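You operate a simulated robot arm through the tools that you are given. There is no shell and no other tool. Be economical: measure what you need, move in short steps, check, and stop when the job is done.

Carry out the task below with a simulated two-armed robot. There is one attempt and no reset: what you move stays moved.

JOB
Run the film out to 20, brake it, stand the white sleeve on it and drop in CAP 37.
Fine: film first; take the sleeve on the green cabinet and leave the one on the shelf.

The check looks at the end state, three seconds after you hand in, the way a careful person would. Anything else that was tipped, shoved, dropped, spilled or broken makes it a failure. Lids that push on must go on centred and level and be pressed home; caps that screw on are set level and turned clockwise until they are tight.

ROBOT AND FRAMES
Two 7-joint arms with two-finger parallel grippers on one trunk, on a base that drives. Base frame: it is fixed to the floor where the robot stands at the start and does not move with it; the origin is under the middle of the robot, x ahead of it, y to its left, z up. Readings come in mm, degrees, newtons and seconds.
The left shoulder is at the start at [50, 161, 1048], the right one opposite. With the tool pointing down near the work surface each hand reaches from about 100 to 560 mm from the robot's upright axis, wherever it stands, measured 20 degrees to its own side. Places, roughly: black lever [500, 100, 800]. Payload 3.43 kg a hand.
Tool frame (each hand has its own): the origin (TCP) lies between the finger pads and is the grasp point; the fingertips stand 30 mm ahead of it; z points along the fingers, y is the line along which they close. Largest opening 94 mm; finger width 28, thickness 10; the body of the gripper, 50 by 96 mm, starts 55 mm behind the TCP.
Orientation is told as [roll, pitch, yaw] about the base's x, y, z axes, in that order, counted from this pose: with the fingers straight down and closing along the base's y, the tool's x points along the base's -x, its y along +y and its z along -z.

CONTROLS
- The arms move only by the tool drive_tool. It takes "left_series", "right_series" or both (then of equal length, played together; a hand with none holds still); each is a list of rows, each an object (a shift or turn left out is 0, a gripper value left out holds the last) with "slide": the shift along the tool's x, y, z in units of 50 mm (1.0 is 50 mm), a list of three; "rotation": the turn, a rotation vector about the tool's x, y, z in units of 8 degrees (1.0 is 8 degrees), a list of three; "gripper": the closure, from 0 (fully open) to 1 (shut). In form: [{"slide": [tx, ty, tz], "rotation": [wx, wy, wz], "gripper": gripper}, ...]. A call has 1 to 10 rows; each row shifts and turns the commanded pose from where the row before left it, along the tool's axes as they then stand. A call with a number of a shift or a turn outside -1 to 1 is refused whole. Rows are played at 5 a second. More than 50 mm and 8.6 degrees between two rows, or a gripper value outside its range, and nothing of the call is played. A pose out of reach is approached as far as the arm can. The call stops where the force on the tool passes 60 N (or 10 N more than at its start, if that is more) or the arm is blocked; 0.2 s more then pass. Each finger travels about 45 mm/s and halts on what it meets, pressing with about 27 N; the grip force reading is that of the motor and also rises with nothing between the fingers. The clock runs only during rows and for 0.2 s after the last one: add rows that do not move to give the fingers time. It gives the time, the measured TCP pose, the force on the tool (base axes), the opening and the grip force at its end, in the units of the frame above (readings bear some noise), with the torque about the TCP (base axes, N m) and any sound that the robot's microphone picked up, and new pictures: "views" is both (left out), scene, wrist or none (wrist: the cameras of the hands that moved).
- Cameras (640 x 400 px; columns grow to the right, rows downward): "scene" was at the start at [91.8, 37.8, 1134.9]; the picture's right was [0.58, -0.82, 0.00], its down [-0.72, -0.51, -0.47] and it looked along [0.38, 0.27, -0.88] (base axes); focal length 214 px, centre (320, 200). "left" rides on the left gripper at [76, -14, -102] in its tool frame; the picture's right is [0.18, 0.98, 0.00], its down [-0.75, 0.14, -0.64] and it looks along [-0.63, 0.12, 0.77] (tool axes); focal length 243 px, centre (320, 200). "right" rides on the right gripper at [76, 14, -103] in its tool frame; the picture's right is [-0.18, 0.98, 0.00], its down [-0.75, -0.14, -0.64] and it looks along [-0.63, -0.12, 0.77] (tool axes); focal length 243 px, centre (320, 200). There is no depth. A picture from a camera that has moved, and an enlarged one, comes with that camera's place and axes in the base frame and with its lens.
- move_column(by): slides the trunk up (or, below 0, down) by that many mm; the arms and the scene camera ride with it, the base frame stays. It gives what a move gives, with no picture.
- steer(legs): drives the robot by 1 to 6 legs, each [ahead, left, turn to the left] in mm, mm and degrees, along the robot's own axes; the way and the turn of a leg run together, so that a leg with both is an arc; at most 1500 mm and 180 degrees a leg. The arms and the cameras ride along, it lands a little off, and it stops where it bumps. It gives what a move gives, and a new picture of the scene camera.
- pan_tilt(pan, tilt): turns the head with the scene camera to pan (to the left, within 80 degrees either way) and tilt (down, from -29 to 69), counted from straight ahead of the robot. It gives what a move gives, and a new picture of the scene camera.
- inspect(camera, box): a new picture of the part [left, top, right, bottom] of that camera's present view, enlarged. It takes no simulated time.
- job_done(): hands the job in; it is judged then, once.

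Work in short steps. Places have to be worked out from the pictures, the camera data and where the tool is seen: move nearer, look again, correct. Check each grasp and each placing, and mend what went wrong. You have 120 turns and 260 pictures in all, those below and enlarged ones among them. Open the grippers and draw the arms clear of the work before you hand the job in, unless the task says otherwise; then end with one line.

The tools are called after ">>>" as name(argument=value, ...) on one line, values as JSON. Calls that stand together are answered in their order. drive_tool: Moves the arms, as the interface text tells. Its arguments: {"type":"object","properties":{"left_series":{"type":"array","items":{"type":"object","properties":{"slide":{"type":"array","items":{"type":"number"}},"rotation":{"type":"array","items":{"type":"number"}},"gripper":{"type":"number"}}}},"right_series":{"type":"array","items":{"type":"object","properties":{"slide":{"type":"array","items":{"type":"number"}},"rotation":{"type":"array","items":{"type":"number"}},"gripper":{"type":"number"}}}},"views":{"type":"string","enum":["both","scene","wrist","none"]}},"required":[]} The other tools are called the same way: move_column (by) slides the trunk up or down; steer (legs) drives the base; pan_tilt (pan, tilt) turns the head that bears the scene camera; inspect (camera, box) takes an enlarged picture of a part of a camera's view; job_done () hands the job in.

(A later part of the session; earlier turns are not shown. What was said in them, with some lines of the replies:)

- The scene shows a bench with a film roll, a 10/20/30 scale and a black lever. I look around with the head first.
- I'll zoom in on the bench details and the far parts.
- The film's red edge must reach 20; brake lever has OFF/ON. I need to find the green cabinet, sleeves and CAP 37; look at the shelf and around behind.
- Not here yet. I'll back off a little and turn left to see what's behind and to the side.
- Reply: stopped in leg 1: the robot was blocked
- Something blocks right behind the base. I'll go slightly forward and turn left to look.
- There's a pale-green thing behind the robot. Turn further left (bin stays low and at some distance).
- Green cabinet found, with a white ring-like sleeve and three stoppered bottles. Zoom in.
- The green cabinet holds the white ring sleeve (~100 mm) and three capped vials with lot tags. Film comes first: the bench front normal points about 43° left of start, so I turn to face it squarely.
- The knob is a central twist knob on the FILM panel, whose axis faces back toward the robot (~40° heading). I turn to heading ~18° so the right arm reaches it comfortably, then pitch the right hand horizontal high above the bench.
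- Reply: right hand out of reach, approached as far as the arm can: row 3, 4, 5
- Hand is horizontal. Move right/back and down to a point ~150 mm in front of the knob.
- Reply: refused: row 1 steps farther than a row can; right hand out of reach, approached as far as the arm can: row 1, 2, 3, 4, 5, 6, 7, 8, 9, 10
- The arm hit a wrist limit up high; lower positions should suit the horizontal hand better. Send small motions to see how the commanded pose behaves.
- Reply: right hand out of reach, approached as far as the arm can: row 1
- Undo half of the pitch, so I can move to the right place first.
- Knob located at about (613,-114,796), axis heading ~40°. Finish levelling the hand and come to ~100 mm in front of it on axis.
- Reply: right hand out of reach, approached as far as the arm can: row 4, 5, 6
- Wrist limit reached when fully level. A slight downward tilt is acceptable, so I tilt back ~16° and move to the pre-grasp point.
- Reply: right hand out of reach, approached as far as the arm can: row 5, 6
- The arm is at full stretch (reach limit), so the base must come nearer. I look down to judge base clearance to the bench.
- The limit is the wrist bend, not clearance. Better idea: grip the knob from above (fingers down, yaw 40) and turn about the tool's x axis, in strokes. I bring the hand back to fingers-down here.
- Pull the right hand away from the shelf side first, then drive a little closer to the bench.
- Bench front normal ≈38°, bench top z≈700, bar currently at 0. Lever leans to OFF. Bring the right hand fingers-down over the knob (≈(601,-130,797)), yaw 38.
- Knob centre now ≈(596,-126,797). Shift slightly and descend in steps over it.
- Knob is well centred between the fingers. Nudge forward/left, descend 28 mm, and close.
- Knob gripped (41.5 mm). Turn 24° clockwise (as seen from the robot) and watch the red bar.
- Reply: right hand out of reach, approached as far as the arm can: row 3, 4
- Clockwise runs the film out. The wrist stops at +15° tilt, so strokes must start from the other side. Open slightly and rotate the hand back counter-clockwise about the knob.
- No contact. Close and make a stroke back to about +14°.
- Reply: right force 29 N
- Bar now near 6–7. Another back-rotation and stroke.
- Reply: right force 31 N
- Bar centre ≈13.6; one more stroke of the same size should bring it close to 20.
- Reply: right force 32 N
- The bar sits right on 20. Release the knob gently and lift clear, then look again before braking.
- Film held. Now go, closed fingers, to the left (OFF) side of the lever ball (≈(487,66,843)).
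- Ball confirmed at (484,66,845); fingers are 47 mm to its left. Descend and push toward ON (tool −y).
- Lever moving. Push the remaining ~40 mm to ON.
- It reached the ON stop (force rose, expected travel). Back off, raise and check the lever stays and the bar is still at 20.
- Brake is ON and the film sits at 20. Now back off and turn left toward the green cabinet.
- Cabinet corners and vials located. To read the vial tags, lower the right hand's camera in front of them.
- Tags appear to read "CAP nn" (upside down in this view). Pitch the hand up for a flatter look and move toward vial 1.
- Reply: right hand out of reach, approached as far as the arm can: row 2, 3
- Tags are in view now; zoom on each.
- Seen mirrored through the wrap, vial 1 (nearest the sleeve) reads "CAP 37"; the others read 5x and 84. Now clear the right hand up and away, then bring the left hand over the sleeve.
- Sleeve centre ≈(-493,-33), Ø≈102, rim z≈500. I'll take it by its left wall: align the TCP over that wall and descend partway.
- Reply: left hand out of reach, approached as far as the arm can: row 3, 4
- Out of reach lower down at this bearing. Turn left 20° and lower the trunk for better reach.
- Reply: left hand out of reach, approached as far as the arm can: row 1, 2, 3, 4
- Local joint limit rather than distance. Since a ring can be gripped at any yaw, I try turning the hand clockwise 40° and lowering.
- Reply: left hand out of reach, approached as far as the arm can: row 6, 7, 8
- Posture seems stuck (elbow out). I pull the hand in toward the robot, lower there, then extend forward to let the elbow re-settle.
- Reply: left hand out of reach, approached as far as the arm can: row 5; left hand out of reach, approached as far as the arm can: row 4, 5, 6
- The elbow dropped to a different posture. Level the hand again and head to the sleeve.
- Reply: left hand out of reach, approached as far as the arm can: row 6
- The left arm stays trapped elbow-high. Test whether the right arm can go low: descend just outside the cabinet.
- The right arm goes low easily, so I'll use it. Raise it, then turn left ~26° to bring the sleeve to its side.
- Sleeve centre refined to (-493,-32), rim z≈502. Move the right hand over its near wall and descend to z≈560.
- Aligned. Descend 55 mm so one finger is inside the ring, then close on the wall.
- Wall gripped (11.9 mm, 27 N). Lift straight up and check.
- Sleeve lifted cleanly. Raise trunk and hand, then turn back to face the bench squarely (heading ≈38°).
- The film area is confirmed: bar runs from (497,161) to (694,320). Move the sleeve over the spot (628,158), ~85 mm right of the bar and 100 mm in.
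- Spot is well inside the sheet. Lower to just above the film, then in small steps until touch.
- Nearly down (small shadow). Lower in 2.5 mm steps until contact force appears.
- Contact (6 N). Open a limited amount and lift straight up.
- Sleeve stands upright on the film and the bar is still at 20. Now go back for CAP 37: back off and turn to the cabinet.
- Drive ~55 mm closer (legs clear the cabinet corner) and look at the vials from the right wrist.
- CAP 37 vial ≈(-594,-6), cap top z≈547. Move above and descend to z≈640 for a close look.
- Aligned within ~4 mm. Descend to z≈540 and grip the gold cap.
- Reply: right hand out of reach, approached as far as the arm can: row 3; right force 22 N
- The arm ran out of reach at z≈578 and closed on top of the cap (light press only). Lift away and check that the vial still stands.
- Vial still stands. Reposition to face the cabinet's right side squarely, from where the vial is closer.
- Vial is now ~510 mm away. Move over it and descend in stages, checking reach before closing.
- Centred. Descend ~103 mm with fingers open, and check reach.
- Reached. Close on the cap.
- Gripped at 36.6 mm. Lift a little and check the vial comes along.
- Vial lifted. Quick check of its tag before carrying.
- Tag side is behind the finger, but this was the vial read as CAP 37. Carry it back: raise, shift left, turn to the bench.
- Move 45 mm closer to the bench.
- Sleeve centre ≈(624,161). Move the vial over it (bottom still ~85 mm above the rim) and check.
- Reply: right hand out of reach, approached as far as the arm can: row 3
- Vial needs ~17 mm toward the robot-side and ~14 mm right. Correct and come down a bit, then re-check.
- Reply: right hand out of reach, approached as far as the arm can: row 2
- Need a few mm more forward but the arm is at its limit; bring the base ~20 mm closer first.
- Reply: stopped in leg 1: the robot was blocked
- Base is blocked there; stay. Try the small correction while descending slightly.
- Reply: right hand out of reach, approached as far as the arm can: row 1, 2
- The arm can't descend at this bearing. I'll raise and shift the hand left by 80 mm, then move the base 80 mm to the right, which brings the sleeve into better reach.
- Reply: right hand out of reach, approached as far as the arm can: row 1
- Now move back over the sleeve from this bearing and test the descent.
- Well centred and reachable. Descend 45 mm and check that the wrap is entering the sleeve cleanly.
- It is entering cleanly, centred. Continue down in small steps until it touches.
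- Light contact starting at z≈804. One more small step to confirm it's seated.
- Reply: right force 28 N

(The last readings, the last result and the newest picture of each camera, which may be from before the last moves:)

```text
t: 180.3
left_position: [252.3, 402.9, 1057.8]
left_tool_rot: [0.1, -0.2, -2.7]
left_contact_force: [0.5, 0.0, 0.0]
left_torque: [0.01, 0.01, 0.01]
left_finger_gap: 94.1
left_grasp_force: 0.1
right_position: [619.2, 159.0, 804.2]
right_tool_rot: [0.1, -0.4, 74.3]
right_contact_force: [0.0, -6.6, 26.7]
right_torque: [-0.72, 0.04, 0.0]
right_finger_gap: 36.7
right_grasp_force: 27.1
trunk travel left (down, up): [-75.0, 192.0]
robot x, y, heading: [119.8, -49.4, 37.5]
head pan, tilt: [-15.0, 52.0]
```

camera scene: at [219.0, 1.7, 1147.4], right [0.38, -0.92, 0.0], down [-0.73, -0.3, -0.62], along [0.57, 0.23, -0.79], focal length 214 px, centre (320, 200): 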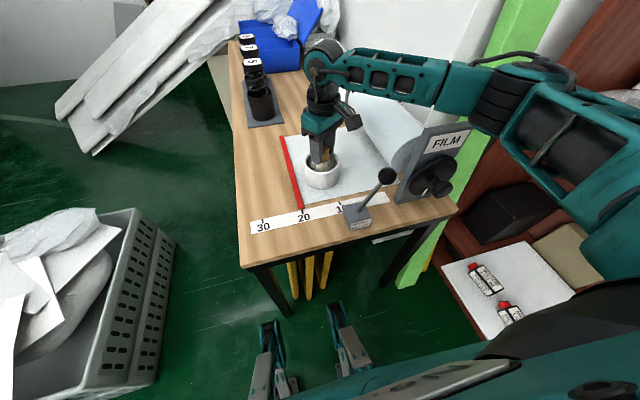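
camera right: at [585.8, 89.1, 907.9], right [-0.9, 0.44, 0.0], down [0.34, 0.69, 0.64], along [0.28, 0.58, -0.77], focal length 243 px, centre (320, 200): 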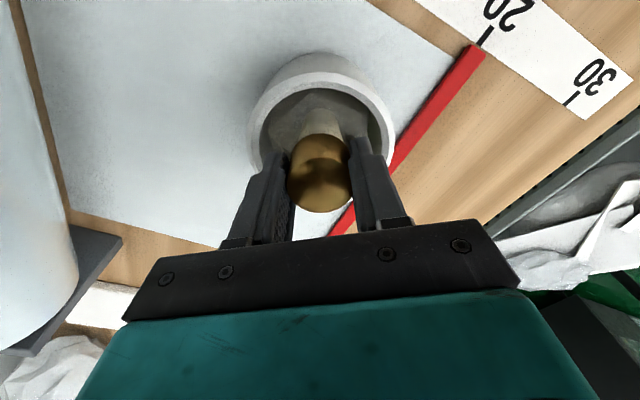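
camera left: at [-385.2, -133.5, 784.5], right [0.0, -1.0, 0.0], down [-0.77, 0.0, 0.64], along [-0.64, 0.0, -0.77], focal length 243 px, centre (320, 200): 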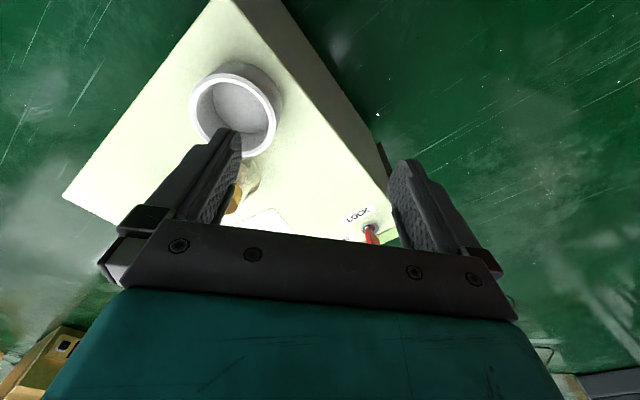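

Seated firmly (z stopped at 804). Ease off, open, and lift straight up.

>>> drive_tool(right_series=[{"slide": [0, 0, -0.08]}, {"gripper": 0.3}, {"gripper": 0.3}, {"gripper": 0.3}, {"slide": [0, 0, -0.4]}, {"slide": [0, 0, -0.8]}, {"slide": [0, 0, -0.8]}, {"slide": [0.5, 0.5, -0.4]}])

>>> inspect(camera="scene", box=[240, 110, 480, 240])

>>> inspect(camera="right", box=[200, 0, 440, 160])

```text
t: 182.1
left_position: [254.1, 403.9, 1056.0]
left_tool_rot: [0.0, 0.0, -2.7]
left_contact_force: [-0.2, -0.1, -0.1]
left_torque: [0.0, -0.01, -0.01]
left_finger_gap: 93.7
left_grasp_force: 0.1
right_position: [588.2, 140.8, 924.6]
right_tool_rot: [0.2, -0.1, 74.3]
right_contact_force: [-0.1, 0.4, 0.4]
right_torque: [0.0, 0.0, -0.01]
right_finger_gap: 65.9
right_grasp_force: 0.1
trunk travel left (down, up): [-75.0, 192.0]
robot x, y, heading: [120.9, -50.7, 37.4]
head pan, tilt: [-15.0, 52.0]
camera scene: at [219.1, 1.6, 1147.3], right [0.38, -0.92, 0.0], down [-0.73, -0.3, -0.62], along [0.57, 0.23, -0.79], focal length 214 px, centre (320, 200)
camera right: at [555.1, 72.6, 1027.8], right [-0.9, 0.44, 0.0], down [0.34, 0.69, 0.64], along [0.28, 0.58, -0.77], focal length 243 px, centre (320, 200)
```

scene: 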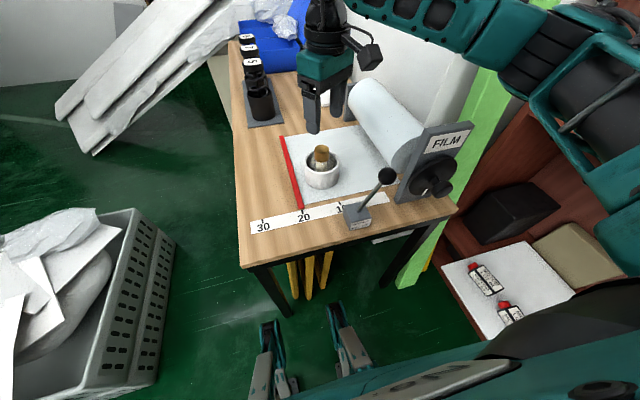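
right: 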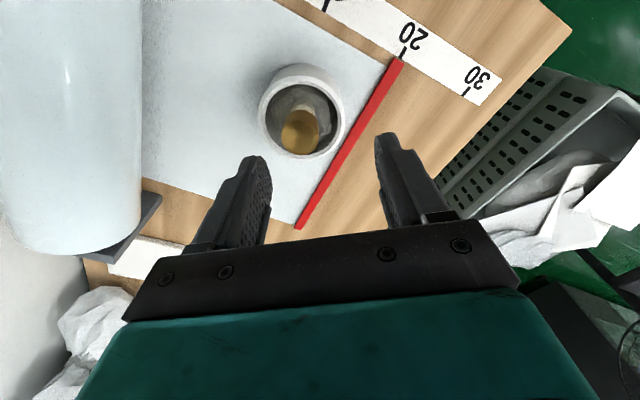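

```text
2.67 times, centred on (360, 175) of scene
camera zoom: at [219.1, 1.6, 1147.3], right [0.38, -0.92, 0.0], down [-0.73, -0.3, -0.62], along [0.57, 0.23, -0.79], focal length 572 px, centre (213, 267)
```

zoom: 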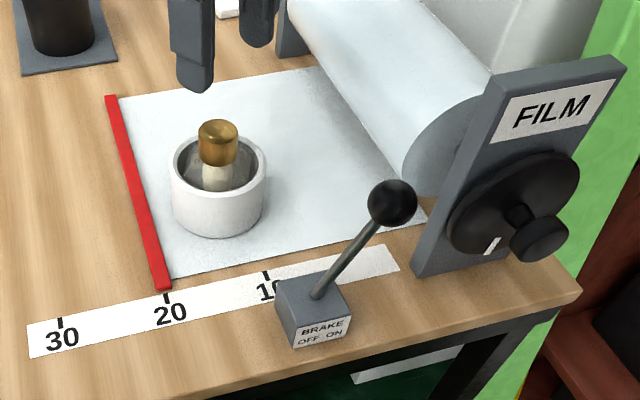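

```text
2.50 times, centred on (320, 80) of right
camera zoom: at [555.1, 72.6, 1027.8], right [-0.9, 0.44, 0.0], down [0.34, 0.69, 0.64], along [0.28, 0.58, -0.77], focal length 606 px, centre (320, 500)
```

zoom: 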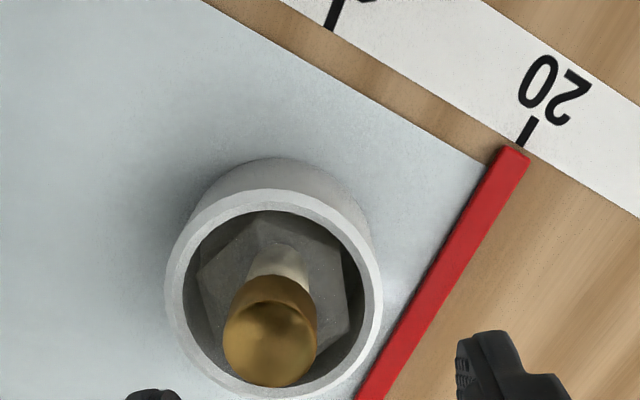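

The vial stands in the sleeve, the bar is at 20, brake ON. Draw the arms and base clear, then take a last look (and try to read the tag).

>>> drive_tool(right_series=[{"slide": [0, 0.5, -0.8], "gripper": 0}, {"slide": [0, 0.5, -0.8]}, {"slide": [0, 0, -0.5]}], views="none")

>>> steer(legs=[[-80, 60, 0]])

>>> inspect(camera="scene", box=[280, 80, 480, 230])

>>> inspect(camera="right", box=[0, 0, 640, 400])

```text
t: 182.9
left_position: [254.0, 403.6, 1055.5]
left_tool_rot: [0.0, 0.0, -2.6]
left_contact_force: [-0.1, 0.5, -0.4]
left_torque: [0.01, 0.04, 0.0]
left_finger_gap: 94.0
left_grasp_force: 0.0
right_position: [541.5, 154.4, 1028.4]
right_tool_rot: [0.2, 0.0, 74.3]
right_contact_force: [-0.5, 0.2, -0.2]
right_torque: [0.01, 0.02, -0.01]
right_finger_gap: 94.1
right_grasp_force: 0.1
trunk travel left (down, up): [-75.0, 192.0]
robot x, y, heading: [119.1, -52.0, 37.4]
head pan, tilt: [-15.0, 52.0]
```

```text
t: 184.0
left_position: [153.1, 403.6, 1055.9]
left_tool_rot: [-0.1, 0.0, -2.8]
left_contact_force: [0.1, 1.0, 0.0]
left_torque: [-0.01, 0.0, 0.01]
left_finger_gap: 93.9
left_grasp_force: 0.1
right_position: [443.2, 154.2, 1027.8]
right_tool_rot: [0.2, 0.0, 74.2]
right_contact_force: [-0.4, -0.7, 0.5]
right_torque: [0.0, -0.01, -0.01]
right_finger_gap: 94.1
right_grasp_force: 0.1
trunk travel left (down, up): [-75.0, 192.0]
robot x, y, heading: [17.6, -54.7, 37.4]
head pan, tilt: [-15.0, 52.0]
camera scene: at [119.3, 1.6, 1147.4], right [0.38, -0.92, 0.0], down [-0.73, -0.3, -0.62], along [0.57, 0.23, -0.79], focal length 214 px, centre (320, 200)
```

scene: 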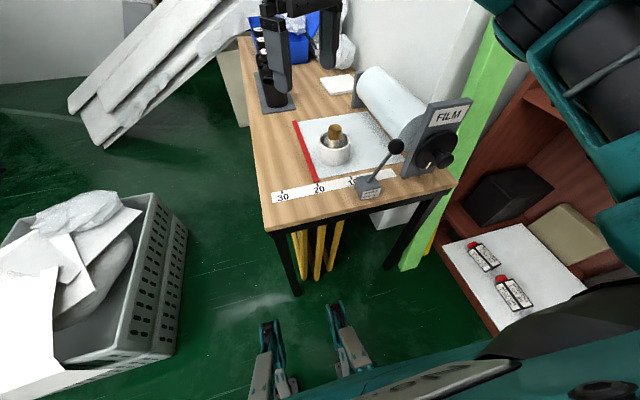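

```text
2.67 times, centred on (380, 155) of scene
camera zoom: at [119.3, 1.6, 1147.4], right [0.38, -0.92, 0.0], down [-0.73, -0.3, -0.62], along [0.57, 0.23, -0.79], focal length 572 px, centre (160, 320)
```

zoom: 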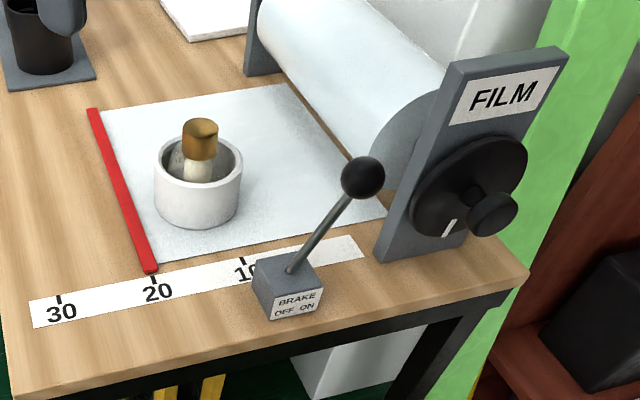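

```text
1.00 times, centred on (320, 200) of right
camera zoom: at [408.0, 85.1, 1132.2], right [-0.9, 0.44, 0.0], down [0.34, 0.69, 0.64], along [0.28, 0.58, -0.77], focal length 243 px, centre (320, 200)
```

zoom: 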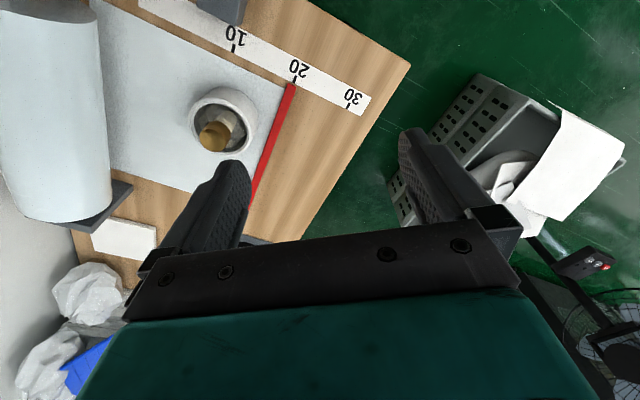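

Everything is in place: film at 20, brake ON, sleeve standing on the film, CAP 37 in it, grippers open and clear. Handing in.

>>> job_done()

```text
The job is handed in.
```

The film is run out to 20 and braked, the sleeve from the green cabinet stands on it, and CAP 37 is inside. I read the CAP 37 tag only before lifting it, mirrored through the wrap. Backing up early on, the base was stopped by something behind it (probably the cabinet), and it was stopped once more in front of the bench; I saw nothing disturbed either time.
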